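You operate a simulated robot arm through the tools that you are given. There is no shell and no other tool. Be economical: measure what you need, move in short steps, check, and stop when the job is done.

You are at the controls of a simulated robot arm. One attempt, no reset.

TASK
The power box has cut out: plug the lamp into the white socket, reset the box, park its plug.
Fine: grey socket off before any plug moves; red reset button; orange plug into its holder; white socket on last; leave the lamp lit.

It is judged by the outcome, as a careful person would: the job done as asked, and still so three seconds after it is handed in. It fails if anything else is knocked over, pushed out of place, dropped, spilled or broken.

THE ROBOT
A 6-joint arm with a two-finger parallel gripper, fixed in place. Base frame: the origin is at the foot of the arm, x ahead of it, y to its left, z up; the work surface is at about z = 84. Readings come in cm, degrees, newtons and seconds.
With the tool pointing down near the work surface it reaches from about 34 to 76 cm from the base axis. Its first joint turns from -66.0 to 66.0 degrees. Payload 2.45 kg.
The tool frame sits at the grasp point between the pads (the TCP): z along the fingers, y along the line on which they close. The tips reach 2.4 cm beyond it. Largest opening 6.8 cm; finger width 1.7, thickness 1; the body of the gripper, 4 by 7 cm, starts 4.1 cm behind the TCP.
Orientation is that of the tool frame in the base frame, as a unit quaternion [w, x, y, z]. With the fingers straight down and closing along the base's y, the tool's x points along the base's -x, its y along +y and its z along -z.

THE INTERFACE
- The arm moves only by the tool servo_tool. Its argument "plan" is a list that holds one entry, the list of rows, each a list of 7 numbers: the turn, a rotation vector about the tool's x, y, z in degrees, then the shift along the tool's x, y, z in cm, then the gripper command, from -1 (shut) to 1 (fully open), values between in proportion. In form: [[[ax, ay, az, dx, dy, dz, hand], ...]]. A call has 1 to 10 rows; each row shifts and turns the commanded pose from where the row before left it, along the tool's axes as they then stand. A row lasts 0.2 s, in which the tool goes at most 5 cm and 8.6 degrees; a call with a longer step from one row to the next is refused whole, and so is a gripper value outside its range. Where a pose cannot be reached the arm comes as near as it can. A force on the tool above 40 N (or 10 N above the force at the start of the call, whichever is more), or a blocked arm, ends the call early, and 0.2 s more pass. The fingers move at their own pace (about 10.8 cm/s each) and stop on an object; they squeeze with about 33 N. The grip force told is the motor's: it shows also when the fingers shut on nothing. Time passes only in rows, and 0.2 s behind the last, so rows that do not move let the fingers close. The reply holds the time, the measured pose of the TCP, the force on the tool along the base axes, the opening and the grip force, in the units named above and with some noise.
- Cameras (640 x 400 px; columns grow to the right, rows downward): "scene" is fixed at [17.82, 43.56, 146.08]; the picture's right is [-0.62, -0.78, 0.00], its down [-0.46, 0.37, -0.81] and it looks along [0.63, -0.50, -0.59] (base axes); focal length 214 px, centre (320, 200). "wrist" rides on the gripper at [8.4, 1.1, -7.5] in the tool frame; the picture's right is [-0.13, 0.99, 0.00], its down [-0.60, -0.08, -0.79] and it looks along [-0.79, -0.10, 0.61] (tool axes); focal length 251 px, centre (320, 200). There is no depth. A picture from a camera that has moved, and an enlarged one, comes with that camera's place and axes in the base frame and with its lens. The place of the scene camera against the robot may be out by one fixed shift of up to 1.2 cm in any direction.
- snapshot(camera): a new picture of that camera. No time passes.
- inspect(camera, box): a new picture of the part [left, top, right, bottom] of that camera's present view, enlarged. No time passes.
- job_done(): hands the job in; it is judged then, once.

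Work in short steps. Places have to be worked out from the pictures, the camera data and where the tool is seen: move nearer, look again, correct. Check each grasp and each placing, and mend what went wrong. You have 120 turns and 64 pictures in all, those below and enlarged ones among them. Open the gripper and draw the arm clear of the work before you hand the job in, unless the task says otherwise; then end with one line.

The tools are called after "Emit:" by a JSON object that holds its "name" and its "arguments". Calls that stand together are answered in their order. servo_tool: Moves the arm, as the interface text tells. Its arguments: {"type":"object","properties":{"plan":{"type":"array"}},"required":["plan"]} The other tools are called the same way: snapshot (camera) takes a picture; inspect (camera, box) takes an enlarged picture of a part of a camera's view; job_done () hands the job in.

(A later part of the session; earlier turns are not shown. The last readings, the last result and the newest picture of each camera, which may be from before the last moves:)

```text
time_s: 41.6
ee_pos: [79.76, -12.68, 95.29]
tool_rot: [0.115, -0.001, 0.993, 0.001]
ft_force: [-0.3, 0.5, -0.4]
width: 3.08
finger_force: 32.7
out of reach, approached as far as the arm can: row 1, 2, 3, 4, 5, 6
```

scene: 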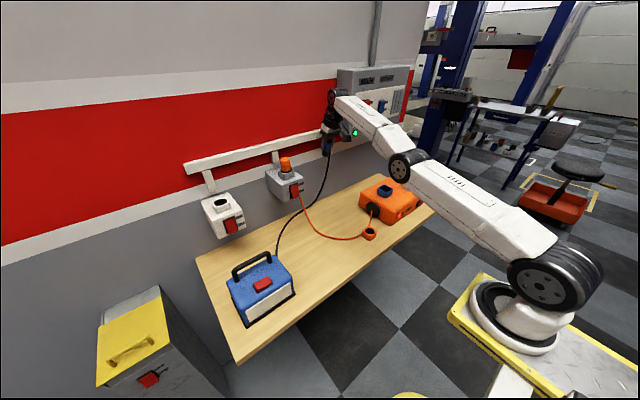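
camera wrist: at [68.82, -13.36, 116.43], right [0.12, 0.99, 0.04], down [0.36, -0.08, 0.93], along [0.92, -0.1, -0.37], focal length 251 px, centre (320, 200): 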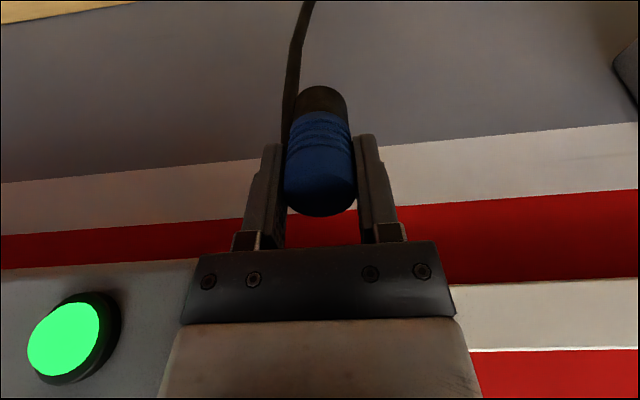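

Still stretched, so I'll try the mirror version: outward plus up, then inward plus up, staying below the trunking.

Emit:
{"name": "servo_tool", "arguments": {"plan": [[[0, 0, 0, -2.41, 0, -1.48, -1], [0, 0, 0, -2.41, 0, -1.48, -1], [0, 0, 0, -2.41, 0, -1.48, -1], [0, 0, 0, 2.69, 0, -1.67, -1], [0, 0, 0, 2.69, 0, -1.67, -1], [0, 0, 0, 2.69, 0, -1.67, -1]]]}}

```text
time_s: 43.0
ee_pos: [71.07, -12.08, 102.52]
tool_rot: [0.118, -0.001, 0.993, -0.001]
ft_force: [0.3, -0.3, -1.6]
width: 3.09
finger_force: 32.9
out of reach, approached as far as the arm can: row 1, 2, 3
```

It escaped: x is back at 71 and tracking. I'll check that the elbow is on the right side and nothing has been disturbed.

Emit:
{"name": "snapshot", "arguments": {"camera": "scene"}}

```text
25 pictures are left
```

scene: 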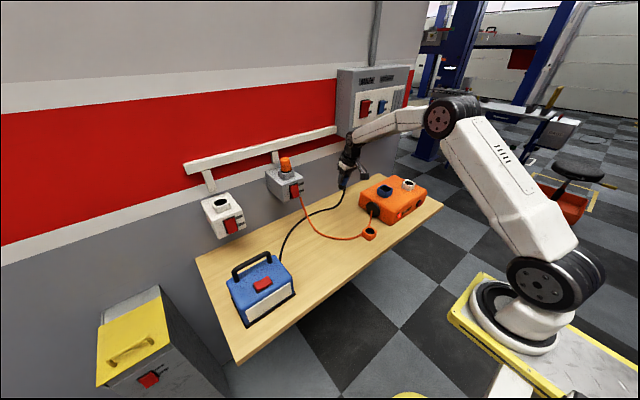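

The elbow is up and all objects are in place. I'll pull back, level the tool and go over the box socket at (58.36, -40.5).

Emit:
{"name": "servo_tool", "arguments": {"plan": [[[0, 0, 0, 2.45, 0, -2.65, -1], [0, 0, 0, 2.45, 0, -2.65, -1], [0, 0, 0, 2.45, 0, -2.65, -1], [0, 6.8, 0, 0, 0, 0, -1], [0, 6.75, 0, 0, 0, 0, -1], [0, 0, 0, 1.9, -3, 0, -1], [0, 0, 0, 1.9, -4, 0, -1], [0, 0, 0, 0, -4.5, 0, -1], [0, 0, 0, 0, -4.5, 0, -1], [0, 0, 0, 0, -4.5, 0, -1]]]}}

Emit:
{"name": "servo_tool", "arguments": {"plan": [[[0, 0, 0, 0, -4, 0, -1], [0, 0, 0, 0, -3.9, 0, -1], [0, 0, 0, 0, 0, 0, -1], [0, 0, 0, 0, 0, 0, -1]]]}}

Emit:
{"name": "snapshot", "arguments": {"camera": "wrist"}}

```text
time_s: 45.2
ee_pos: [58.27, -32.75, 108.17]
tool_rot: [-0.001, -0.001, 1.0, 0.0]
ft_force: [1.0, -0.2, -0.7]
width: 3.07
finger_force: 33.2
```

```text
time_s: 46.2
ee_pos: [58.35, -40.42, 108.37]
tool_rot: [-0.001, 0.0, 1.0, 0.0]
ft_force: [0.9, 0.5, -0.7]
width: 3.1
finger_force: 33.1
```

```text
24 pictures are left
camera wrist: at [49.94, -39.3, 115.8], right [0.13, 0.99, 0.0], down [0.61, -0.08, 0.79], along [0.79, -0.1, -0.61], focal length 251 px, centre (320, 200)
```

wrist: 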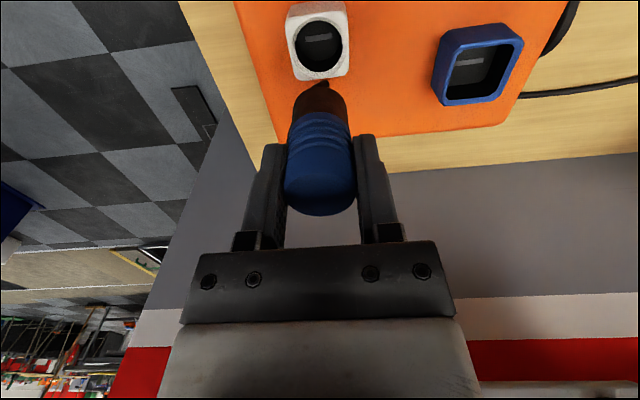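

The view matches the lift position, so I'll lower the plug back into the box socket.

Emit:
{"name": "servo_tool", "arguments": {"plan": [[[0, 0, 0, 0, 0, 2.5, -1], [0, 0, 0, 0, 0, 2.5, -1], [0, 0, 0, 0, 0, 1.5, -1], [0, 0, 0, 0, 0, 1, -1], [0, 0, 0, 0, 0, 1, -1], [0, 0, 0, 0, 0, 1, -1], [0, 0, 0, 0, 0, 0.4, -1], [0, 0, 0, 0, 0, 0, -1]]]}}

Emit:
{"name": "inspect", "arguments": {"camera": "wrist", "box": [224, 60, 416, 180]}}

```text
time_s: 48.0
ee_pos: [58.28, -40.44, 98.59]
tool_rot: [0.0, -0.001, 1.0, -0.001]
ft_force: [-15.7, 6.3, 21.7]
width: 3.09
finger_force: 33.2
```

```text
3.33 times, centred on (320, 120) of wrist
camera zoom: at [49.84, -39.29, 106.05], right [0.13, 0.99, 0.0], down [0.6, -0.08, 0.79], along [0.79, -0.1, -0.61], focal length 838 px, centre (320, 467)
```

zoom: 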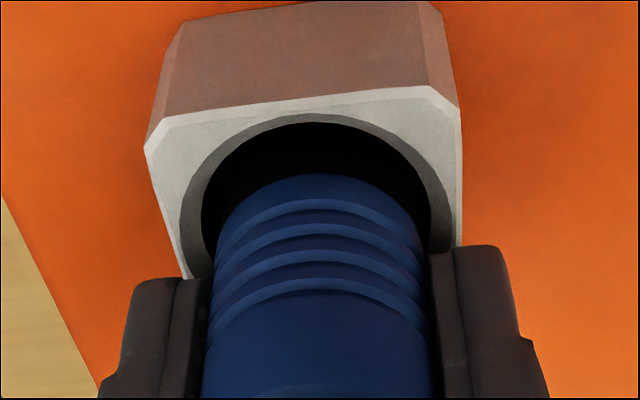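

It's seated at z 98.6 with some side load. I'll release so it settles, then pitch the open gripper 45° forward in place around the plug.

Emit:
{"name": "servo_tool", "arguments": {"plan": [[[0, 0, 0, 0, 0, 0, 1], [0, 0, 0, 0, 0, 0, 1], [0, 0, 0, 0, 0, -0.3, 1], [0, -7.5, 0, 0, 0, 0, 1], [0, -7.5, 0, 0, 0, 0, 1], [0, -7.5, 0, 0, 0, 0, 1], [0, -7.5, 0, 0, 0, 0, 1], [0, -7.5, 0, 0, 0, 0, 1], [0, -7.5, 0, 0, 0, 0, 1], [0, 0, 0, 0, 0, 0, 1]]]}}

Emit:
{"name": "snapshot", "arguments": {"camera": "wrist"}}

Emit:
{"name": "inspect", "arguments": {"camera": "scene", "box": [366, 150, 446, 200]}}

```text
time_s: 50.2
ee_pos: [58.32, -40.43, 98.74]
tool_rot: [0.382, -0.002, 0.924, 0.001]
ft_force: [-1.0, 0.6, 0.1]
width: 6.78
finger_force: 0.1
```

```text
22 pictures are left
camera wrist: at [46.94, -39.32, 98.03], right [0.09, 0.99, 0.09], down [-0.13, -0.08, 0.99], along [0.99, -0.1, 0.12], focal length 251 px, centre (320, 200)
```

wrist: 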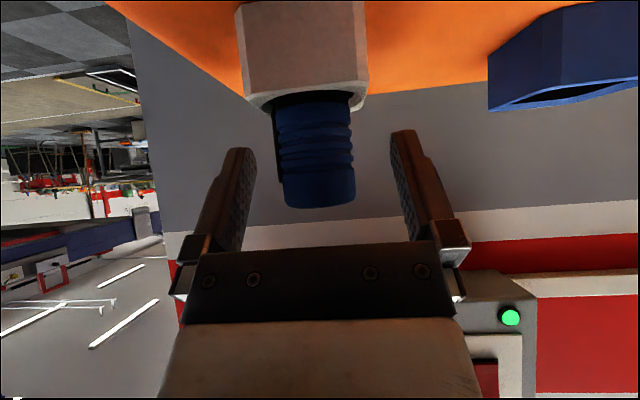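

```text
8.00 times, centred on (406, 175) of scene
camera zoom: at [17.82, 43.56, 146.08], right [-0.62, -0.78, 0.0], down [-0.46, 0.37, -0.81], along [0.63, -0.5, -0.59], focal length 1716 px, centre (-368, 400)
```

zoom: 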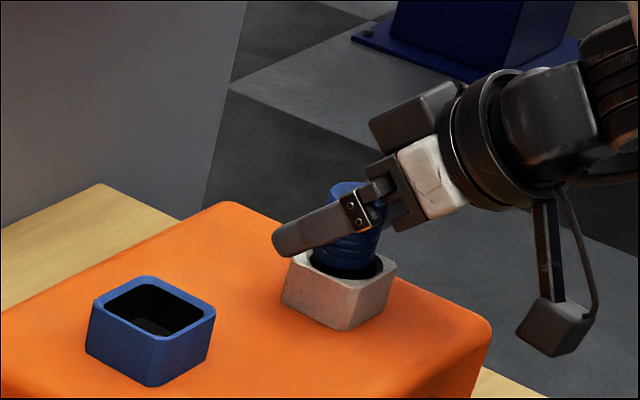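

The pitched gripper straddles the plug well. I'll close and lift straight up, which in tool axes is equal −x and −z.

Emit:
{"name": "servo_tool", "arguments": {"plan": [[[0, 0, 0, 0, 0, 0, -1], [0, 0, 0, 0, 0, 0, -1], [0, 0, 0, 0, 0, 0, -1], [0, 0, 0, -0.35, 0, -0.35, -1], [0, 0, 0, -0.7, 0, -0.7, -1], [0, 0, 0, -0.7, 0, -0.7, -1], [0, 0, 0, -1.4, 0, -1.4, -1], [0, 0, 0, -2.1, 0, -2.1, -1], [0, 0, 0, -2.1, 0, -2.1, -1], [0, 0, 0, 0, 0, 0, -1]]]}}

Emit:
{"name": "snapshot", "arguments": {"camera": "wrist"}}

Emit:
{"name": "inspect", "arguments": {"camera": "scene", "box": [366, 130, 446, 180]}}

```text
time_s: 52.4
ee_pos: [58.45, -40.45, 109.15]
tool_rot: [0.382, -0.001, 0.924, 0.0]
ft_force: [-0.1, -0.1, -1.8]
width: 3.09
finger_force: 33.1
```

```text
20 pictures are left
camera wrist: at [47.14, -39.39, 108.54], right [0.09, 0.99, 0.09], down [-0.13, -0.08, 0.99], along [0.99, -0.1, 0.12], focal length 251 px, centre (320, 200)
```

wrist: 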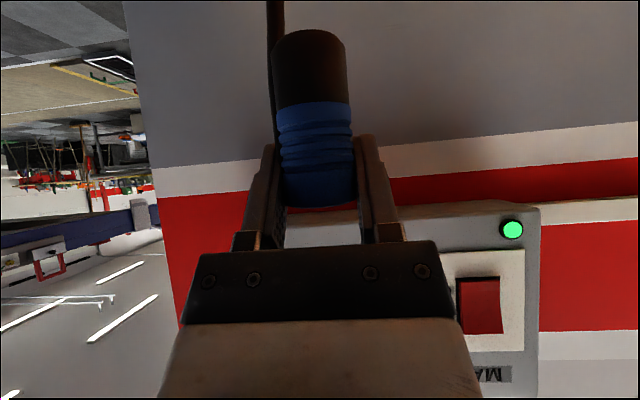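

```text
8.00 times, centred on (406, 155) of scene
camera zoom: at [17.82, 43.55, 146.08], right [-0.62, -0.78, 0.0], down [-0.46, 0.37, -0.81], along [0.63, -0.5, -0.59], focal length 1716 px, centre (-368, 560)
```

zoom: 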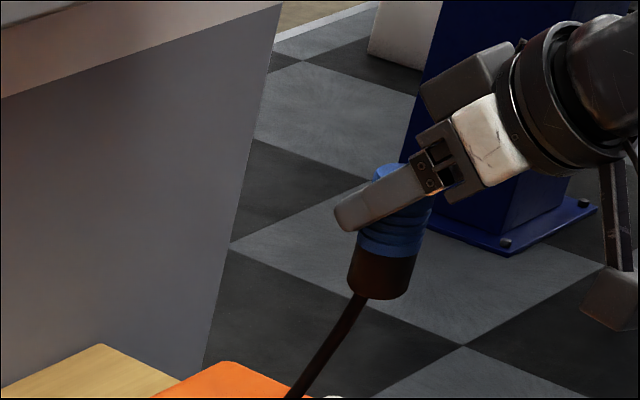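

Compared with before, the plug leans now, its top toward +x by roughly 12°, because it settled askew in the socket. I'll zoom in to measure that.

Emit:
{"name": "inspect", "arguments": {"camera": "scene", "box": [400, 148, 432, 168]}}

```text
16.00 times, centred on (416, 158) of scene
camera zoom: at [17.82, 43.55, 146.08], right [-0.62, -0.78, 0.0], down [-0.46, 0.37, -0.81], along [0.63, -0.5, -0.59], focal length 3432 px, centre (-1216, 872)
```

zoom: 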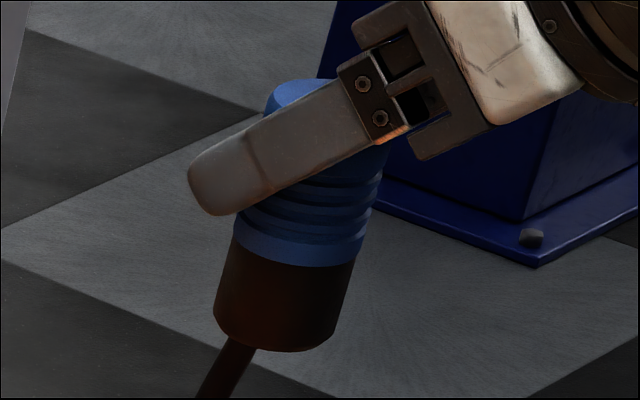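

At higher zoom the plug axis matches true vertical, and its bottom is about 6.3 cm below the TCP. I'll raise it and carry it left, keeping x ≈ 58.

Emit:
{"name": "servo_tool", "arguments": {"plan": [[[0, 0, 0, -2.5, 0, -2.5, -1], [0, 0, 0, -2.5, 0, -2.5, -1], [0, 0, 0, -2, 2, -2, -1], [0, 0, 0, 0, 4.8, 0, -1], [0, 0, 0, 0, 4.8, 0, -1], [0, 0, 0, 0, 4.8, 0, -1], [0, 0, 0, 0, 4.8, 0, -1], [0, 0, 0, 0, 4.8, 0, -1], [0, 0, 0, 0, 4.8, 0, -1], [0, 0, 0, 0, 4.8, 0, -1]]]}}

Emit:
{"name": "servo_tool", "arguments": {"plan": [[[0, 0, 0, 0, 4.8, 0, -1], [0, 0, 0, 0, 4.8, 0, -1], [0, 0, 0, 0, 4.8, 0, -1], [0, 0, 0, 0, 4.8, 0, -1], [0, 0, 0, 0, 4.8, 0, -1], [0, 0, 0, 0, 4.8, 0, -1], [0, 0, 0, 0, 4.8, 0, -1], [0, 0, 0, 0, 4.8, 0, -1], [0, 0, 0, 0, 0.8, 0, -1], [0, 0, 0, 0, 0, 0, -1]]]}}

```text
time_s: 54.6
ee_pos: [58.53, -4.8, 119.21]
tool_rot: [0.381, -0.001, 0.924, -0.001]
ft_force: [0.1, 0.1, -0.8]
width: 3.11
finger_force: 32.8
```

```text
time_s: 56.8
ee_pos: [58.21, 34.38, 119.04]
tool_rot: [0.382, -0.001, 0.924, 0.001]
ft_force: [1.5, -0.3, -0.7]
width: 3.1
finger_force: 33.2
```

No reach problem so far. I'll move forward in 2 cm rows to x ≈ 70 and watch for reach flags.

Emit:
{"name": "servo_tool", "arguments": {"plan": [[[0, 0, 0, -1.41, 0, 1.41, -1], [0, 0, 0, -1.41, 0, 1.41, -1], [0, 0, 0, -1.41, 0, 1.41, -1], [0, 0, 0, -1.41, 0, 1.41, -1], [0, 0, 0, -1.41, 0, 1.41, -1], [0, 0, 0, -1.41, 0, 1.41, -1], [0, 0, 0, 0, 0, 0, -1]]]}}

Emit:
{"name": "servo_tool", "arguments": {"plan": [[[0, 0, 0, -0.35, 0, 1.7, -1], [0, 0, 0, -0.7, 0, 0.7, -1], [0, 0, 0, -0.7, 0, 0.7, -1], [0, 0, 0, -0.7, 0, 0.7, -1], [0, 0, 0, 0, 0, 0, -1]]]}}

Emit:
{"name": "snapshot", "arguments": {"camera": "wrist"}}

Emit:
{"name": "inspect", "arguments": {"camera": "scene", "box": [180, 160, 276, 220]}}

```text
time_s: 58.4
ee_pos: [70.14, 34.39, 118.96]
tool_rot: [0.38, -0.001, 0.925, 0.001]
ft_force: [0.5, 0.5, -1.8]
width: 3.09
finger_force: 32.8
```

```text
time_s: 59.6
ee_pos: [74.61, 34.46, 117.92]
tool_rot: [0.381, -0.001, 0.925, 0.0]
ft_force: [0.5, -0.1, -0.3]
width: 3.07
finger_force: 32.4
```

```text
17 pictures are left
camera wrist: at [63.28, 35.56, 117.22], right [0.09, 0.99, 0.09], down [-0.13, -0.08, 0.99], along [0.99, -0.1, 0.12], focal length 251 px, centre (320, 200)
```

wrist: 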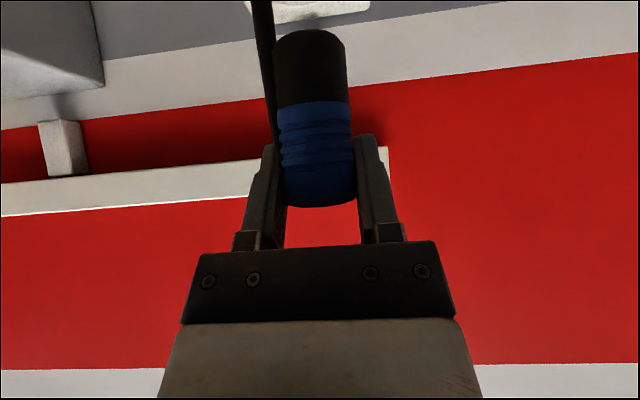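

```text
6.67 times, centred on (228, 190) of scene
camera zoom: at [17.82, 43.56, 146.08], right [-0.62, -0.78, 0.0], down [-0.46, 0.37, -0.81], along [0.63, -0.5, -0.59], focal length 1430 px, centre (933, 267)
```

zoom: 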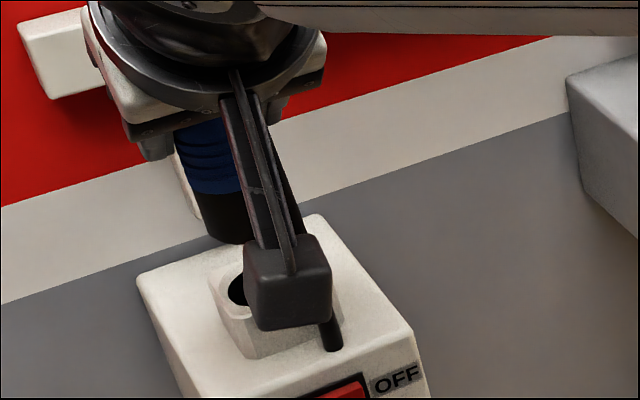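

Reach is fine with the 45° pitch. I'll move over the hole at (77, 34.2) and lower to just above the rim.

Emit:
{"name": "servo_tool", "arguments": {"plan": [[[0, 0, 0, -0.85, -0.12, 0.85, -1], [0, 0, 0, -0.85, -0.12, 0.85, -1], [0, 0, 0, 0.73, 0, 0.73, -1], [0, 0, 0, 0.73, 0, 0.73, -1], [0, 0, 0, 0.5, 0, 0.5, -1], [0, 0, 0, 0, 0, 0, -1]]]}}

Emit:
{"name": "inspect", "arguments": {"camera": "scene", "box": [190, 170, 254, 210]}}

Emit:
{"name": "inspect", "arguments": {"camera": "wrist", "box": [220, 0, 420, 125]}}

```text
time_s: 61.0
ee_pos: [77.13, 34.24, 115.29]
tool_rot: [0.382, -0.002, 0.924, 0.001]
ft_force: [0.5, -1.0, -0.4]
width: 3.1
finger_force: 32.6
```

```text
10.00 times, centred on (222, 190) of scene
camera zoom: at [17.82, 43.56, 146.08], right [-0.62, -0.78, 0.0], down [-0.46, 0.37, -0.81], along [0.63, -0.5, -0.59], focal length 2145 px, centre (1300, 300)
```

zoom: 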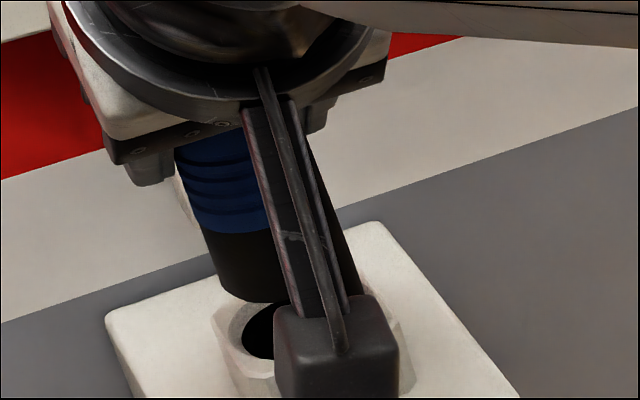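

```text
3.20 times, centred on (320, 62) of wrist
camera zoom: at [65.73, 35.36, 114.47], right [0.09, 0.99, 0.09], down [-0.13, -0.08, 0.99], along [0.99, -0.1, 0.12], focal length 805 px, centre (320, 640)
```

zoom: 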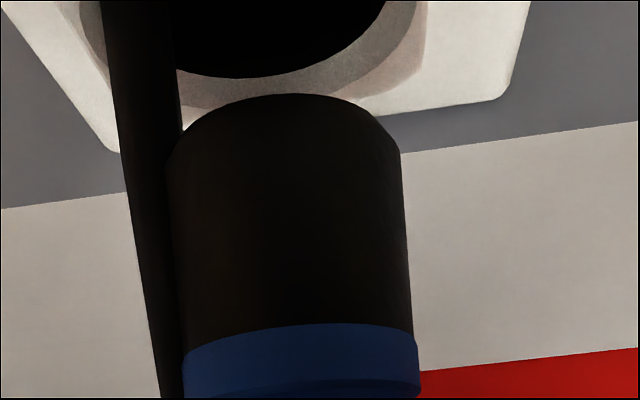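

The plug looks about 3.55 cm wide, and both cameras suggest its axis sits about +0.6 cm in x from the TCP. I'll shift back 0.65 cm and lower gently while watching the force.

Emit:
{"name": "servo_tool", "arguments": {"plan": [[[0, 0, 0, 0.46, -0.03, -0.46, -1], [0, 0, 0, 0.35, 0, 0.35, -1], [0, 0, 0, 0.35, 0, 0.35, -1], [0, 0, 0, 0.28, 0, 0.28, -1], [0, 0, 0, 0.28, 0, 0.28, -1], [0, 0, 0, 0.28, 0, 0.28, -1], [0, 0, 0, 0, 0, 0, -1]]]}}

Emit:
{"name": "inspect", "arguments": {"camera": "scene", "box": [190, 170, 254, 210]}}

```text
time_s: 62.6
ee_pos: [76.44, 34.09, 113.37]
tool_rot: [0.384, -0.001, 0.923, 0.001]
ft_force: [8.4, 1.0, 10.0]
width: 3.08
finger_force: 33.7
```

```text
10.00 times, centred on (222, 190) of scene
camera zoom: at [17.82, 43.54, 146.08], right [-0.62, -0.78, 0.0], down [-0.46, 0.37, -0.81], along [0.63, -0.5, -0.59], focal length 2145 px, centre (1300, 300)
```

zoom: 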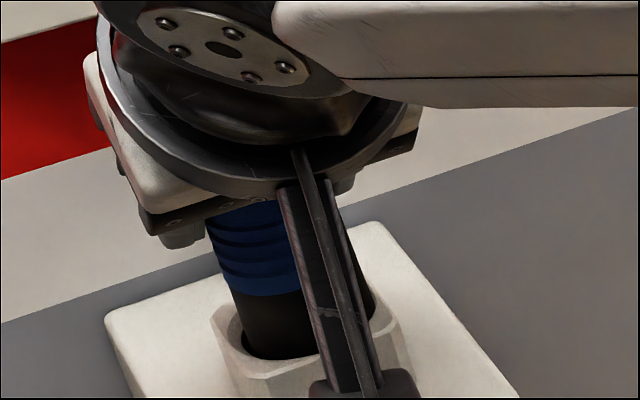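

The tip has entered the rim, and contact pushes the tool toward +x. I'll comply with +0.2 cm in x and continue down gently.

Emit:
{"name": "servo_tool", "arguments": {"plan": [[[0, 0, 0, -0.14, -0.05, 0.14, -1], [0, 0, 0, 0.2, 0, 0.2, -1], [0, 0, 0, 0.2, 0, 0.2, -1], [0, 0, 0, 0, 0, 0, -1]]]}}

```text
time_s: 63.6
ee_pos: [76.6, 34.02, 112.38]
tool_rot: [0.381, 0.0, 0.924, -0.001]
ft_force: [13.8, -3.0, 1.1]
width: 3.08
finger_force: 33.4
```

It is sliding in. I'll add +0.2 cm in x and keep lowering.

Emit:
{"name": "servo_tool", "arguments": {"plan": [[[0, 0, 0, -0.17, 0, 0.17, -1], [0, 0, 0, 0.2, 0, 0.2, -1], [0, 0, 0, 0.2, 0, 0.2, -1], [0, 0, 0, 0.2, 0, 0.2, -1], [0, 0, 0, 0, 0, 0, -1]]]}}

```text
time_s: 64.8
ee_pos: [76.77, 34.07, 111.64]
tool_rot: [0.381, -0.001, 0.924, 0.001]
ft_force: [0.0, -0.3, -1.8]
width: 3.08
finger_force: 32.5
```

There's no load now. I'll lower until it bottoms out.

Emit:
{"name": "servo_tool", "arguments": {"plan": [[[0, 0, 0, 0.2, 0, 0.2, -1], [0, 0, 0, 0.2, 0, 0.2, -1], [0, 0, 0, 0.2, 0, 0.2, -1], [0, 0, 0, 0, 0, 0, -1]]]}}

```text
time_s: 65.8
ee_pos: [76.68, 34.16, 111.34]
tool_rot: [0.386, -0.001, 0.923, 0.003]
ft_force: [-3.6, -2.5, 23.9]
width: 3.09
finger_force: 32.7
```

It has bottomed at z 111.3 with 24 N. I'll give one slight extra push and then check the seating.

Emit:
{"name": "servo_tool", "arguments": {"plan": [[[0, 0, 0, 0.12, 0, 0.12, -1], [0, 0, 0, 0, 0, 0, -1]]]}}

Emit:
{"name": "inspect", "arguments": {"camera": "scene", "box": [190, 170, 254, 210]}}

Emit:
{"name": "inspect", "arguments": {"camera": "wrist", "box": [220, 50, 420, 175]}}

```text
time_s: 66.4
ee_pos: [76.84, 34.11, 111.4]
tool_rot: [0.387, 0.0, 0.922, 0.003]
ft_force: [-1.6, -2.9, 27.5]
width: 3.07
finger_force: 33.6
```

```text
10.00 times, centred on (222, 190) of scene
camera zoom: at [17.75, 43.52, 146.1], right [-0.62, -0.78, 0.0], down [-0.46, 0.37, -0.81], along [0.63, -0.5, -0.59], focal length 2145 px, centre (1300, 300)
```

zoom: 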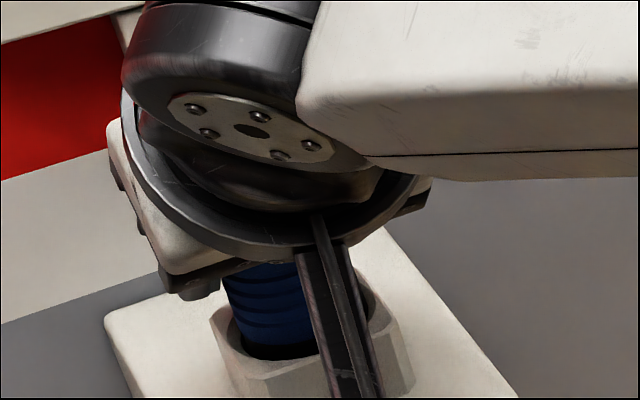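

```text
3.20 times, centred on (320, 112) of wrist
camera zoom: at [65.52, 35.25, 110.44], right [0.09, 0.99, 0.1], down [-0.14, -0.08, 0.99], along [0.99, -0.1, 0.13], focal length 805 px, centre (320, 480)
```

zoom: 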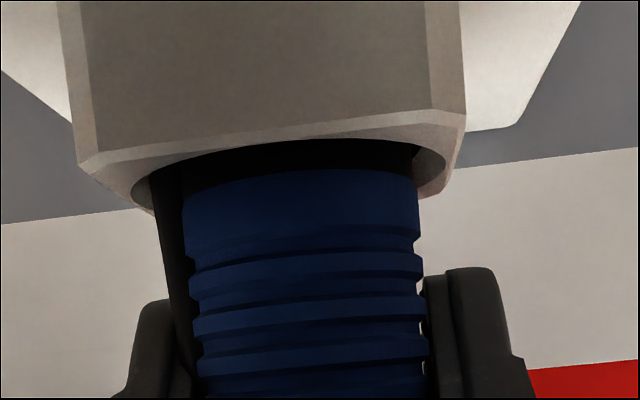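

The blue body is at the rim as it was in the original socket, so it's seated. I'll open and retreat backward along the tool axis.

Emit:
{"name": "servo_tool", "arguments": {"plan": [[[0, 0, 0, 0, 0, 0, 1], [0, 0, 0, 0, 0, 0, 1], [0, 0, 0, 0, 0, -2, 1], [0, 0, 0, 0, 0, -3, 1], [0, 0, 0, 0, 0, -4, 1], [0, 0, 0, 0, 0, -4, 1], [0, 0, 0, 0, -3, -3, 1]]]}}

Emit:
{"name": "inspect", "arguments": {"camera": "scene", "box": [186, 165, 282, 225]}}

```text
time_s: 68.0
ee_pos: [65.41, 30.96, 121.88]
tool_rot: [0.381, -0.001, 0.925, 0.0]
ft_force: [-0.4, 0.4, -0.4]
width: 6.81
finger_force: 0.0
```

```text
6.67 times, centred on (234, 195) of scene
camera zoom: at [17.82, 43.56, 146.08], right [-0.62, -0.78, 0.0], down [-0.46, 0.37, -0.81], along [0.63, -0.5, -0.59], focal length 1430 px, centre (893, 233)
```

zoom: 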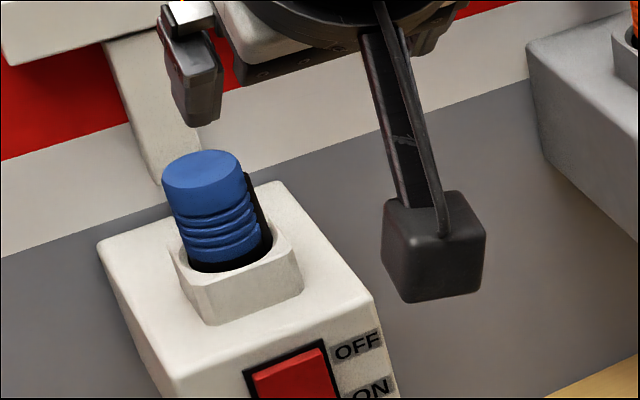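

The lamp plug stands upright and fully in the white socket. Next is the reset: I'll retract, close the fingers, and move over in front of the box.

Emit:
{"name": "servo_tool", "arguments": {"plan": [[[0, 0, 0, 2.9, 0, -2.9, -1], [0, 0, 0, 2.9, 0, -2.9, -1], [0, 0, 0, 2.9, 0, -2.9, -1], [0, 0, 0, 2.9, 0, -2.9, -1], [0, 0, 0, 2.9, -1, -2.9, -1], [0, 0, 0, 0, -4.8, 0, -1], [0, 0, 0, 0, -4.8, 0, -1], [0, 0, 0, 0, -4.8, 0, -1], [0, 0, 0, 0, -4.8, 0, -1], [0, 0, 0, 0, -4.8, 0, -1]]]}}

Emit:
{"name": "servo_tool", "arguments": {"plan": [[[0, 0, 0, 1, -4.6, 1, -1], [0, 0, 0, 1, -4.6, 1, -1], [0, 0, 0, 1, -4.6, 1, -1], [0, 0, 0, 1, -4.6, 1, -1], [0, 0, 0, 1, -4.6, 1, -1], [0, 0, 0, 1, -4.6, 1, -1], [0, 0, 0, 1, -4.6, 1, -1], [0, 0, 0, 1, -4.6, 1, -1], [0, 0, 0, 1, -4.6, 1, -1], [0, 0, 0, 1, -4.6, 1, -1]]]}}

Emit:
{"name": "snapshot", "arguments": {"camera": "wrist"}}

```text
time_s: 70.2
ee_pos: [47.29, 6.74, 120.86]
tool_rot: [0.381, 0.001, 0.924, -0.001]
ft_force: [0.0, 0.6, -0.5]
width: 0.0
finger_force: 23.4
out of reach, approached as far as the arm can: row 9, 10
```

```text
time_s: 72.4
ee_pos: [47.38, -39.25, 106.75]
tool_rot: [0.382, -0.001, 0.924, 0.0]
ft_force: [0.2, -1.0, 0.2]
width: 0.0
finger_force: 23.4
```

```text
9 pictures are left
camera wrist: at [36.01, -38.02, 106.15], right [0.09, 0.99, 0.09], down [-0.13, -0.08, 0.99], along [0.99, -0.1, 0.12], focal length 251 px, centre (320, 200)
```

wrist: 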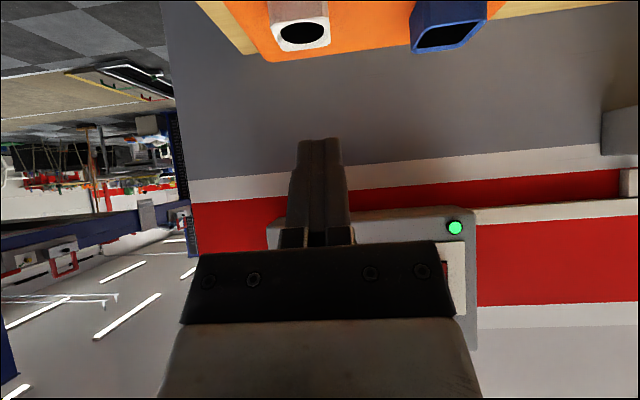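

I have 9 pictures left, so I'll be sparing. I'll back off to x ≈ 43, lower to button height and take one look.

Emit:
{"name": "servo_tool", "arguments": {"plan": [[[0, 0, 0, 1.55, -0.35, -1.55, -1], [0, 0, 0, 1.55, -0.4, -1.55, -1], [0, 0, 0, 3, 0, 3, -1], [0, 0, 0, 3, 0, 3, -1], [0, 0, 0, 3, 0, 3, -1], [0, 0, 0, 2.5, 0, 2.5, -1], [0, 0, 0, 1.3, 0, 1.3, -1], [0, 0, 0, 0, 0, 0, -1]]]}}

Emit:
{"name": "inspect", "arguments": {"camera": "wrist", "box": [200, 60, 440, 210]}}

```text
time_s: 74.2
ee_pos: [43.24, -39.79, 88.84]
tool_rot: [0.381, -0.001, 0.924, -0.001]
ft_force: [0.2, -0.3, -0.3]
width: 0.0
finger_force: 23.7
```

```text
2.67 times, centred on (320, 135) of wrist
camera zoom: at [31.87, -38.6, 88.05], right [0.09, 0.99, 0.09], down [-0.13, -0.08, 0.99], along [0.99, -0.1, 0.12], focal length 670 px, centre (320, 373)
```

zoom: 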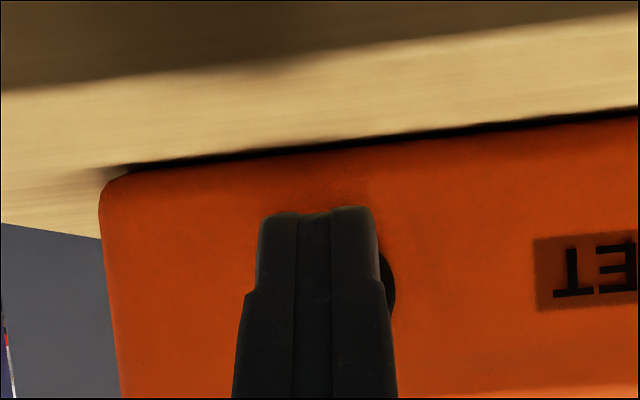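

The button is at (50.1, -39.9, 87.8), and the finger's leading corner is aligned at z ≈ 87.7. I'll push forward.

Emit:
{"name": "servo_tool", "arguments": {"plan": [[[0, 0, 0, -1.4, 0, 1.4, -1], [0, 0, 0, -1.06, 0, 1.06, -1], [0, 0, 0, -0.28, 0, 0.28, -1], [0, 0, 0, -0.21, 0, 0.21, -1], [0, 0, 0, -0.21, 0, 0.21, -1], [0, 0, 0, -0.21, 0, 0.21, -1], [0, 0, 0, -0.14, 0, 0.14, -1]]]}}

```text
time_s: 75.8
ee_pos: [47.99, -39.96, 88.68]
tool_rot: [0.382, 0.0, 0.924, -0.001]
ft_force: [-2.1, 1.3, 0.5]
width: 0.0
finger_force: 23.2
```

The force is only light so far (about −2 N). I'll push a little further.

Emit:
{"name": "servo_tool", "arguments": {"plan": [[[0, 0, 0, -0.14, 0, 0.14, -1], [0, 0, 0, -0.14, 0, 0.14, -1], [0, 0, 0, -0.14, 0, 0.14, -1], [0, 0, 0, 0, 0, 0, -1]]]}}

```text
time_s: 76.8
ee_pos: [48.5, -39.8, 88.79]
tool_rot: [0.382, 0.0, 0.924, 0.0]
ft_force: [-20.3, 2.2, 1.0]
width: 0.0
finger_force: 23.6
```

It is pressed with 20 N. I'll back off and check the trip lamp.

Emit:
{"name": "servo_tool", "arguments": {"plan": [[[0, 0, 0, 1.4, 0, -1.4, -1], [0, 0, 0, 2.1, 0, -2.1, -1], [0, 0, 0, -2.5, 0, -2.5, -1], [0, 0, 0, -3, 0, -3, -1], [0, 0, 0, -3, 0, -3, -1]]]}}

Emit:
{"name": "inspect", "arguments": {"camera": "scene", "box": [350, 165, 446, 225]}}

```text
time_s: 78.0
ee_pos: [43.68, -39.83, 100.79]
tool_rot: [0.382, -0.001, 0.924, 0.0]
ft_force: [0.4, -0.4, 0.1]
width: 0.01
finger_force: 23.5
```

```text
6.67 times, centred on (398, 195) of scene
camera zoom: at [17.82, 43.56, 146.08], right [-0.62, -0.78, 0.0], down [-0.46, 0.37, -0.81], along [0.63, -0.5, -0.59], focal length 1430 px, centre (-200, 233)
```

zoom: 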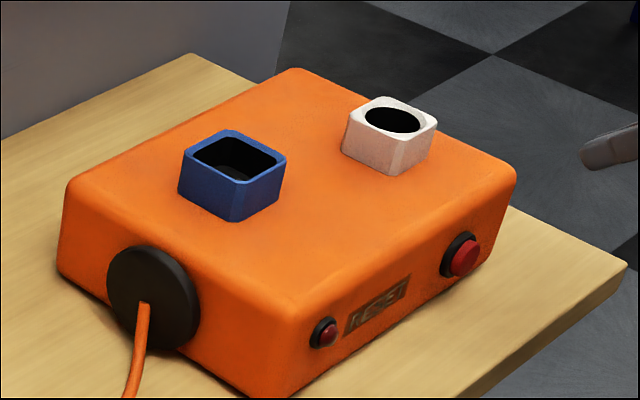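

The trip lamp is out and the box has not moved, so the reset worked. Now the orange plug, near (77.2, 11.2) with its top around 114.3: I'll raise, open and travel to a viewing point in front of it.

Emit:
{"name": "servo_tool", "arguments": {"plan": [[[0, 0, 0, -3.5, 0, -1.5, 1], [0, 0, 0, -3.5, 0, -1.5, 1], [0, 0, 0, -3.5, 0, -1.5, 1], [0, 0, 0, -3.5, 0, -1.5, 1], [0, 0, 0, -3.5, 0, -1.5, 1], [0, 0, 0, -3.5, 0, -1.5, 1], [0, 0, 0, 0, 4.7, 0, 1], [0, 0, 0, 0, 4.7, 0, 1], [0, 0, 0, 0, 4.7, 0, 1], [0, 0, 0, 0, 4.7, 0, 1]]]}}

Emit:
{"name": "servo_tool", "arguments": {"plan": [[[0, 0, 0, 0, 4.7, 0, 1], [0, 0, 0, 0, 4.7, 0, 1], [0, 0, 0, 0, 4.7, 0, 1], [0, 0, 0, 0, 4.7, 0, 1], [0, 0, 0, -1.4, 4.5, 1.4, 1], [0, 0, 0, -2.1, 4.5, 2.1, 1], [0, 0, 0, -2.8, 4.4, 2.8, 1], [0, 0, 0, -2.8, 0, 2.8, 1], [0, 0, 0, 0, 0, 0, 1]]]}}

Emit:
{"name": "snapshot", "arguments": {"camera": "wrist"}}

```text
time_s: 80.2
ee_pos: [51.95, -20.81, 122.01]
tool_rot: [0.382, 0.0, 0.924, -0.001]
ft_force: [0.4, 0.5, 0.0]
width: 6.83
finger_force: 0.0
```

```text
refused: row 6 steps farther than a row can; nothing moved
```

```text
6 pictures are left
camera wrist: at [40.6, -19.59, 121.31], right [0.09, 0.99, 0.09], down [-0.13, -0.08, 0.99], along [0.99, -0.1, 0.12], focal length 251 px, centre (320, 200)
```

wrist: 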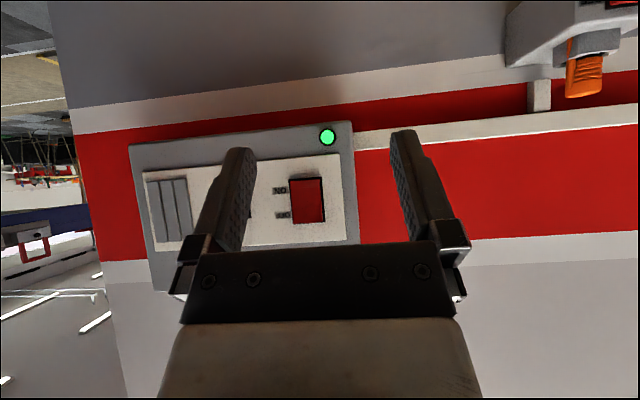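

One row was too long, so that call was refused. The picture still confirms the plug top near (77.2, 11.5, 114.7). I'll redo the move with shorter rows.

Emit:
{"name": "servo_tool", "arguments": {"plan": [[[0, 0, 0, 0, 4.7, 0, 1], [0, 0, 0, 0, 4.7, 0, 1], [0, 0, 0, 0, 4.7, 0, 1], [0, 0, 0, 0, 4.7, 0, 1], [0, 0, 0, -1.4, 4.4, 1.4, 1], [0, 0, 0, -1.4, 4.4, 1.4, 1], [0, 0, 0, -1.4, 4.4, 1.4, 1], [0, 0, 0, -2.8, 0.1, 2.8, 1], [0, 0, 0, -2.1, 0, 2.1, 1], [0, 0, 0, 0, 0, 0, 1]]]}}

Emit:
{"name": "snapshot", "arguments": {"camera": "wrist"}}

```text
time_s: 82.4
ee_pos: [64.98, 11.2, 121.9]
tool_rot: [0.382, -0.002, 0.924, 0.001]
ft_force: [0.5, 0.2, -0.5]
width: 6.82
finger_force: 0.0
```

```text
5 pictures are left
camera wrist: at [53.66, 12.37, 121.25], right [0.09, 0.99, 0.09], down [-0.13, -0.08, 0.99], along [0.99, -0.1, 0.12], focal length 251 px, centre (320, 200)
```

wrist: 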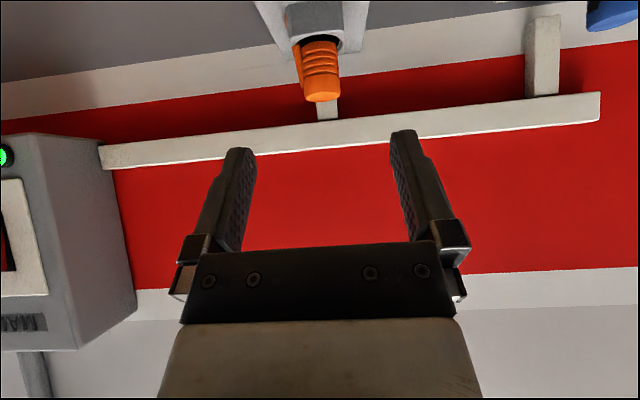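

The orange plug's axis is at about (77.4, 11.05), its top at 114.8 and the rim at about 110. I'll approach along the tool axis and grip at z ≈ 113.7.

Emit:
{"name": "servo_tool", "arguments": {"plan": [[[0, 0, 0, -1.5, -0.07, 1.5, 1], [0, 0, 0, -1.5, -0.08, 1.5, 1], [0, 0, 0, 0, 0, 4, 1], [0, 0, 0, 0, 0, 3.6, 1], [0, 0, 0, 0, 0, 2, 1], [0, 0, 0, 0, 0, 2, 1], [0, 0, 0, 0, 0, 0, 1], [0, 0, 0, 0, 0, 0, -1], [0, 0, 0, 0, 0, 0, -1], [0, 0, 0, 0, 0, 0, -1]]]}}

```text
time_s: 84.6
ee_pos: [77.47, 10.87, 113.72]
tool_rot: [0.383, -0.001, 0.924, 0.0]
ft_force: [0.1, -0.2, 2.6]
width: 3.09
finger_force: 32.4
```

It is gripped at 3.09 cm, matching the blue plug. I'll pull it straight up.

Emit:
{"name": "servo_tool", "arguments": {"plan": [[[0, 0, 0, -0.35, 0, -0.35, -1], [0, 0, 0, -0.7, 0, -0.7, -1], [0, 0, 0, -0.7, 0, -0.7, -1], [0, 0, 0, -1, 0, -1, -1], [0, 0, 0, -1, 0, -1, -1], [0, 0, 0, 0, 0, 0, -1]]]}}

```text
time_s: 86.0
ee_pos: [77.45, 10.85, 118.98]
tool_rot: [0.382, -0.001, 0.924, 0.0]
ft_force: [1.5, -0.2, -0.8]
width: 3.07
finger_force: 33.0
```

The plug is out. I place the orange holder's rim at about (53.5, -10.2, 86.2), with three views agreeing. I'll retract, swing over it and lower to a hover.

Emit:
{"name": "servo_tool", "arguments": {"plan": [[[0, 0, 0, 2.75, 0, -2.75, -1], [0, 0, 0, 2.75, 0, -2.75, -1], [0, 0, 0, 2.75, 0, -2.75, -1], [0, 0, 0, 2.75, 0, -2.75, -1], [0, 0, 0, 2.75, 0, -2.75, -1], [0, 0, 0, 0, -4.21, 0, -1], [0, 0, 0, 0, -4.21, 0, -1], [0, 0, 0, 0, -4.21, 0, -1], [0, 0, 0, 0, -4.21, 0, -1], [0, 0, 0, 0, -4.21, 0, -1]]]}}

Emit:
{"name": "servo_tool", "arguments": {"plan": [[[0, 0, 0, 3, 0, 3, -1], [0, 0, 0, 3, 0, 3, -1], [0, 0, 0, 3, 0, 3, -1], [0, 0, 0, 3, 0, 3, -1], [0, 0, 0, 1.6, 0, -1.6, -1], [0, 0, 0, 1.6, 0, -1.6, -1], [0, 0, 0, 2.5, 0, 2.5, -1], [0, 0, 0, 2, 0, 2, -1], [0, 0, 0, 0, 0, 0, -1]]]}}

Emit:
{"name": "inspect", "arguments": {"camera": "scene", "box": [336, 195, 416, 245]}}

```text
time_s: 88.2
ee_pos: [58.1, -10.25, 119.27]
tool_rot: [0.382, 0.0, 0.924, 0.0]
ft_force: [0.7, -0.2, -0.5]
width: 3.09
finger_force: 33.0
```

```text
time_s: 90.2
ee_pos: [53.51, -10.31, 95.58]
tool_rot: [0.382, -0.001, 0.924, 0.0]
ft_force: [-0.1, 0.7, -0.3]
width: 3.06
finger_force: 33.0
```

```text
8.00 times, centred on (376, 220) of scene
camera zoom: at [17.82, 43.56, 146.08], right [-0.62, -0.78, 0.0], down [-0.46, 0.37, -0.81], along [0.63, -0.5, -0.59], focal length 1716 px, centre (-128, 40)
```

zoom: 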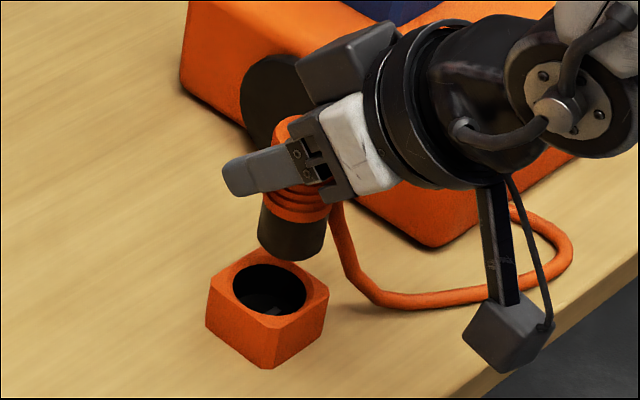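

Relative to the holder, the plug tip looks about 0.5–0.7 cm short in x. I'll shift +0.55, lower to just above the rim and look again.

Emit:
{"name": "servo_tool", "arguments": {"plan": [[[0, 0, 0, -0.39, 0, 0.39, -1], [0, 0, 0, 0.75, 0, 0.75, -1], [0, 0, 0, 0.75, 0, 0.75, -1], [0, 0, 0, 0, 0, 0, -1]]]}}

Emit:
{"name": "inspect", "arguments": {"camera": "scene", "box": [348, 207, 396, 237]}}

```text
time_s: 91.2
ee_pos: [54.07, -10.16, 93.42]
tool_rot: [0.382, -0.001, 0.924, 0.002]
ft_force: [-0.2, -0.2, -1.0]
width: 3.09
finger_force: 33.2
```

```text
13.33 times, centred on (372, 222) of scene
camera zoom: at [17.82, 43.56, 146.08], right [-0.62, -0.78, 0.0], down [-0.46, 0.37, -0.81], along [0.63, -0.5, -0.59], focal length 2860 px, centre (-373, -93)
```

zoom: 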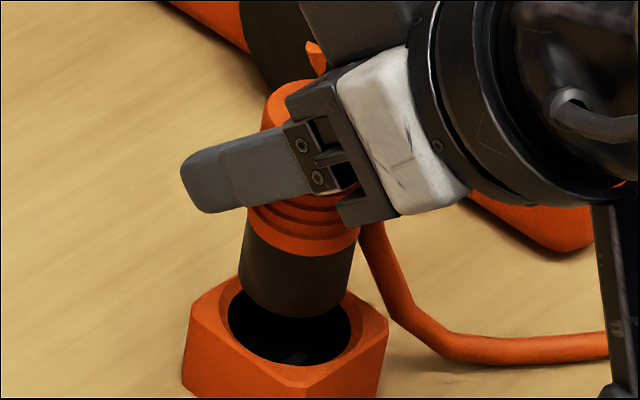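

The plug is now essentially over the hole, with about 1.4 cm to drop. I'll lower gently and watch the force.

Emit:
{"name": "servo_tool", "arguments": {"plan": [[[0, 0, 0, 0.35, 0, 0.35, -1], [0, 0, 0, 0.35, 0, 0.35, -1], [0, 0, 0, 0.28, 0, 0.28, -1], [0, 0, 0, 0.2, 0, 0.2, -1], [0, 0, 0, 0, 0, 0, -1]]]}}

```text
time_s: 92.4
ee_pos: [54.15, -10.49, 92.2]
tool_rot: [0.38, -0.001, 0.925, 0.006]
ft_force: [0.1, -1.1, -0.3]
width: 3.08
finger_force: 32.7
out of reach, approached as far as the arm can: row 4
```

With this 45° pitch the arm hits a limit just above the holder, at z 92.2. The plug must be held less tilted, so I'll take it back to the grey socket (still OFF), which is an exactly known position. I'll regrip it there at about 25° and return, starting with a lift and a tracking check.

Emit:
{"name": "servo_tool", "arguments": {"plan": [[[0, 0, 0, -1, 0, -1, -1], [0, 0, 0, -2.5, 0, -2.5, -1], [0, 0, 0, -3, 0, -3, -1], [0, 0, 0, -3, 0, -3, -1], [0, 0, 0, -3, 0, -3, -1], [0, 0, 0, -3, 0, -3, -1], [0, 0, 0, -3.2, 0, -3.2, -1], [0, 0, 0, -1.6, 0, 1.6, -1], [0, 0, 0, -1.5, 0, 1.5, -1], [0, 0, 0, 0, 0, 0, -1]]]}}

```text
time_s: 94.6
ee_pos: [58.57, -10.52, 118.63]
tool_rot: [0.381, -0.001, 0.924, -0.001]
ft_force: [0.3, 0.0, -0.9]
width: 3.05
finger_force: 33.0
```

It's tracking normally. I'll go back above the grey socket at (77.42, 10.88, 119).

Emit:
{"name": "servo_tool", "arguments": {"plan": [[[0, 0, 0, -0.28, 4.28, -0.28, -1], [0, 0, 0, 0, 4.28, 0, -1], [0, 0, 0, 0, 4.28, 0, -1], [0, 0, 0, 0, 4.28, 0, -1], [0, 0, 0, 0, 4.28, 0, -1], [0, 0, 0, -2.67, 0, 2.67, -1], [0, 0, 0, -2.67, 0, 2.67, -1], [0, 0, 0, -2.67, 0, 2.67, -1], [0, 0, 0, -2.67, 0, 2.67, -1], [0, 0, 0, -2.65, 0, 2.65, -1]]]}}

Emit:
{"name": "servo_tool", "arguments": {"plan": [[[0, 0, 0, 0, 0, 0, -1], [0, 0, 0, 0, 0, 0, -1]]]}}

```text
time_s: 96.8
ee_pos: [77.68, 10.92, 118.81]
tool_rot: [0.381, -0.002, 0.925, 0.0]
ft_force: [0.4, -0.9, -1.0]
width: 3.06
finger_force: 32.7
```

```text
time_s: 97.4
ee_pos: [77.6, 10.76, 118.9]
tool_rot: [0.382, 0.0, 0.924, 0.0]
ft_force: [-0.3, -0.3, -1.2]
width: 3.11
finger_force: 33.5
```

I'm within 0.15 cm. I'll correct that and lower into the grey socket.

Emit:
{"name": "servo_tool", "arguments": {"plan": [[[0, 0, 0, 0.11, 0.05, -0.11, -1], [0, 0, 0, 0.7, 0, 0.7, -1], [0, 0, 0, 0.7, 0, 0.7, -1], [0, 0, 0, 0.6, 0, 0.6, -1], [0, 0, 0, 0.5, 0, 0.5, -1], [0, 0, 0, 0.35, 0, 0.35, -1], [0, 0, 0, 0.35, 0, 0.35, -1], [0, 0, 0, 0, 0, 0, -1]]]}}

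```text
time_s: 99.2
ee_pos: [77.34, 11.07, 114.39]
tool_rot: [0.382, -0.002, 0.924, 0.0]
ft_force: [0.5, -0.6, -1.7]
width: 3.07
finger_force: 32.6
```

It's in with no load. I'll lower the last 0.7 cm.

Emit:
{"name": "servo_tool", "arguments": {"plan": [[[0, 0, 0, 0.25, 0, 0.25, -1], [0, 0, 0, 0.2, 0, 0.2, -1], [0, 0, 0, 0.1, 0, 0.1, -1], [0, 0, 0, 0, 0, 0, -1]]]}}

```text
time_s: 100.2
ee_pos: [77.31, 11.11, 113.79]
tool_rot: [0.384, -0.002, 0.923, 0.002]
ft_force: [-1.3, 1.2, 7.8]
width: 3.07
finger_force: 33.1
```

It's seated. I'll open, reduce the pitch to 25° in place and regrip.

Emit:
{"name": "servo_tool", "arguments": {"plan": [[[0, 0, 0, 0, 0, 0, 1], [0, 0, 0, -0.1, 0, -0.1, 1], [0, 5, 0, 0, 0, 0, 1], [0, 5, 0, 0, 0, 0, 1], [0, 5, 0, 0, 0, 0, 1], [0, 5, 0, 0, 0, 0, 1], [0, 0, 0, 0, 0, 0, 1], [0, 0, 0, 0, 0, 0, -1], [0, 0, 0, 0, 0, 0, -1], [0, 0, 0, 0, 0, 0, -1]]]}}

```text
time_s: 102.4
ee_pos: [77.39, 11.12, 113.85]
tool_rot: [0.215, -0.001, 0.977, 0.0]
ft_force: [-1.3, 0.7, 0.6]
width: 3.08
finger_force: 33.0
```

It's gripped at 24.8° pitch. I'll lift straight up 5 cm in small rows.

Emit:
{"name": "servo_tool", "arguments": {"plan": [[[0, 0, 0, -0.21, 0, -0.45, -1], [0, 0, 0, -0.42, 0, -0.91, -1], [0, 0, 0, -0.42, 0, -0.91, -1], [0, 0, 0, -0.42, 0, -0.91, -1], [0, 0, 0, -0.42, 0, -0.91, -1], [0, 0, 0, -0.13, 0, -0.27, -1], [0, 0, 0, 0, 0, 0, -1]]]}}

```text
time_s: 104.0
ee_pos: [77.36, 10.99, 118.63]
tool_rot: [0.216, -0.001, 0.976, 0.0]
ft_force: [0.4, -0.5, -1.2]
width: 3.1
finger_force: 32.8
```

It's clear. I'll retract, swing to above the holder at (54.1, -10.2) and lower to z ≈ 94.

Emit:
{"name": "servo_tool", "arguments": {"plan": [[[0, 0, 0, 3.54, 0, -1.64, -1], [0, 0, 0, 3.54, 0, -1.64, -1], [0, 0, 0, 3.54, 0, -1.64, -1], [0, 0, 0, 3.54, 0, -1.64, -1], [0, 0, 0, 3.54, 0, -1.64, -1], [0, 0, 0, 0, -4.24, 0, -1], [0, 0, 0, 0, -4.24, 0, -1], [0, 0, 0, 0, -4.24, 0, -1], [0, 0, 0, 0, -4.24, 0, -1], [0, 0, 0, 0, -4.24, 0, -1]]]}}

Emit:
{"name": "servo_tool", "arguments": {"plan": [[[0, 0, 0, 3.4, 0, -1.58, -1], [0, 0, 0, 1.68, 0, 3.63, -1], [0, 0, 0, 1.68, 0, 3.63, -1], [0, 0, 0, 1.68, 0, 3.63, -1], [0, 0, 0, 1.68, 0, 3.63, -1], [0, 0, 0, 1.68, 0, 3.63, -1], [0, 0, 0, 1.68, 0, 3.63, -1], [0, 0, 0, 0.21, 0, 0.45, -1], [0, 0, 0, 0, 0, 0, -1], [0, 0, 0, 0, 0, 0, -1]]]}}

```text
time_s: 106.2
ee_pos: [58.14, -10.37, 118.75]
tool_rot: [0.216, -0.001, 0.976, 0.0]
ft_force: [-0.6, 0.4, -0.8]
width: 3.07
finger_force: 32.3
```

```text
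time_s: 108.4
ee_pos: [54.06, -10.15, 94.1]
tool_rot: [0.216, -0.001, 0.976, 0.0]
ft_force: [-0.8, 0.2, 0.0]
width: 3.11
finger_force: 32.6
```

Everything is in place at (54.06, -10.15, 94.1). I'll lower in small steps to z ≈ 92 and watch the force.

Emit:
{"name": "servo_tool", "arguments": {"plan": [[[0, 0, 0, 0.21, 0, 0.45, -1], [0, 0, 0, 0.21, 0, 0.45, -1], [0, 0, 0, 0.21, 0, 0.45, -1], [0, 0, 0, 0.17, 0, 0.36, -1], [0, 0, 0, 0.17, 0, 0.36, -1], [0, 0, 0, 0, 0, 0, -1]]]}}

```text
time_s: 109.8
ee_pos: [54.05, -10.09, 91.9]
tool_rot: [0.215, -0.001, 0.977, 0.0]
ft_force: [0.4, 0.7, -0.7]
width: 3.11
finger_force: 32.9
```

Emit:
{"name": "servo_tool", "arguments": {"plan": [[[0, 0, 0, 0.13, 0, 0.27, -1], [0, 0, 0, 0.13, 0, 0.27, -1], [0, 0, 0, 0.13, 0, 0.27, -1], [0, 0, 0, 0, 0, 0, -1]]]}}

```text
time_s: 110.8
ee_pos: [54.15, -10.18, 90.8]
tool_rot: [0.214, 0.001, 0.977, -0.001]
ft_force: [-1.9, -15.8, 1.5]
width: 3.09
finger_force: 33.1
```

The plug is entering, and the wall pushes toward −y with 16 N. I'll comply −0.2 cm in y and keep lowering.

Emit:
{"name": "servo_tool", "arguments": {"plan": [[[0, 0, 0, 0, -0.2, 0, -1], [0, 0, 0, 0.1, -0.05, 0.2, -1], [0, 0, 0, 0.1, 0, 0.2, -1], [0, 0, 0, 0, 0, 0, -1]]]}}

```text
time_s: 111.8
ee_pos: [54.1, -10.42, 90.39]
tool_rot: [0.216, -0.001, 0.976, 0.001]
ft_force: [0.0, -0.6, -0.5]
width: 3.08
finger_force: 32.6
```

The load is relieved. I'll lower until it bottoms.

Emit:
{"name": "servo_tool", "arguments": {"plan": [[[0, 0, 0, 0.1, 0, 0.2, -1], [0, 0, 0, 0.1, 0, 0.2, -1], [0, 0, 0, 0.1, 0, 0.2, -1], [0, 0, 0, 0, 0, 0, -1]]]}}

```text
time_s: 112.8
ee_pos: [54.08, -10.27, 89.86]
tool_rot: [0.216, -0.001, 0.976, 0.0]
ft_force: [0.6, -0.9, -1.5]
width: 3.1
finger_force: 33.1
```

Emit:
{"name": "servo_tool", "arguments": {"plan": [[[0, 0, 0, 0.1, 0, 0.2, -1], [0, 0, 0, 0.1, 0, 0.2, -1], [0, 0, 0, 0.1, 0, 0.2, -1], [0, 0, 0, 0, 0, 0, -1]]]}}

```text
time_s: 113.7
ee_pos: [54.27, -10.31, 89.47]
tool_rot: [0.222, -0.001, 0.975, 0.001]
ft_force: [-8.3, 3.8, 13.2]
width: 3.1
finger_force: 33.3
stopped in row 4: the force on the tool passed its limit (the readings are from after the stop); the commanded pose is now the measured one
```

It bottomed at z 89.5, as expected for full seating. I'll open, withdraw upward and check.

Emit:
{"name": "servo_tool", "arguments": {"plan": [[[0, 0, 0, 0, 0, 0, 1], [0, 0, 0, 0, 0, 0, 1], [0, 0, 0, -0.4, 0, -0.9, 1], [0, 0, 0, -1.2, 0, -2.6, 1], [0, 0, 0, -1.6, 0, -3.6, 1], [0, 0, 0, -1.6, 0, -3.6, 1], [0, 0, 0, -1.6, 2, -3.6, 1], [0, 0, 0, -1.6, 3, -3.6, 1]]]}}

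Emit:
{"name": "snapshot", "arguments": {"camera": "scene"}}

```text
time_s: 115.5
ee_pos: [53.75, -5.32, 109.11]
tool_rot: [0.219, -0.001, 0.976, 0.001]
ft_force: [-0.8, 0.3, 0.5]
width: 6.82
finger_force: 0.0
```

```text
2 pictures are left
```

scene: 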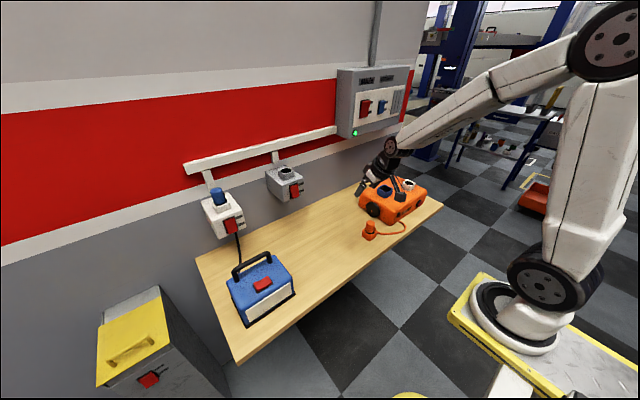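

The orange plug is upright in its holder. Last comes the white socket's ON, at the lower end of its rocker (z ≈ 99.6, y 34.2, x ≈ 71). The lamp's handle stands in front up to z ≈ 98.5, so I'll keep the 25° pitch and come in high with the fingers closed.

Emit:
{"name": "servo_tool", "arguments": {"plan": [[[0, 0, 0, -1.71, 0, -3.62, -1], [0, 0, 0, 0, 4.7, 0, -1], [0, 0, 0, 0, 4.7, 0, -1], [0, 0, 0, 0, 4.7, 0, -1], [0, 0, 0, 0, 4.7, 0, -1], [0, 0, 0, 0, 4.7, 0, -1], [0, 0, 0, 0, 4.7, 0, -1], [0, 0, 0, 0, 4.7, 0, -1], [0, 0, 0, 0, 4.7, 0, -1], [0, 0, 0, 0, 1.9, 0, -1]]]}}

Emit:
{"name": "servo_tool", "arguments": {"plan": [[[0, 0, 0, -2.78, 0, 1.31, -1], [0, 0, 0, -2.78, 0, 1.31, -1], [0, 0, 0, -2.78, 0, 1.31, -1], [0, 0, 0, -2.6, 0, 1.2, -1], [0, 0, 0, 1.6, 0, 3.4, -1], [0, 0, 0, 1.6, 0, 3.4, -1], [0, 0, 0, 1.6, 0, 3.4, -1], [0, 0, 0, 0, 0, 0, -1]]]}}

```text
time_s: 117.7
ee_pos: [53.92, 34.31, 113.03]
tool_rot: [0.221, 0.0, 0.975, 0.0]
ft_force: [0.2, -0.3, -0.7]
width: 0.0
finger_force: 23.4
```

```text
time_s: 119.5
ee_pos: [65.95, 34.07, 101.61]
tool_rot: [0.221, -0.001, 0.975, 0.0]
ft_force: [-0.9, 0.1, -0.2]
width: 0.0
finger_force: 23.6
```

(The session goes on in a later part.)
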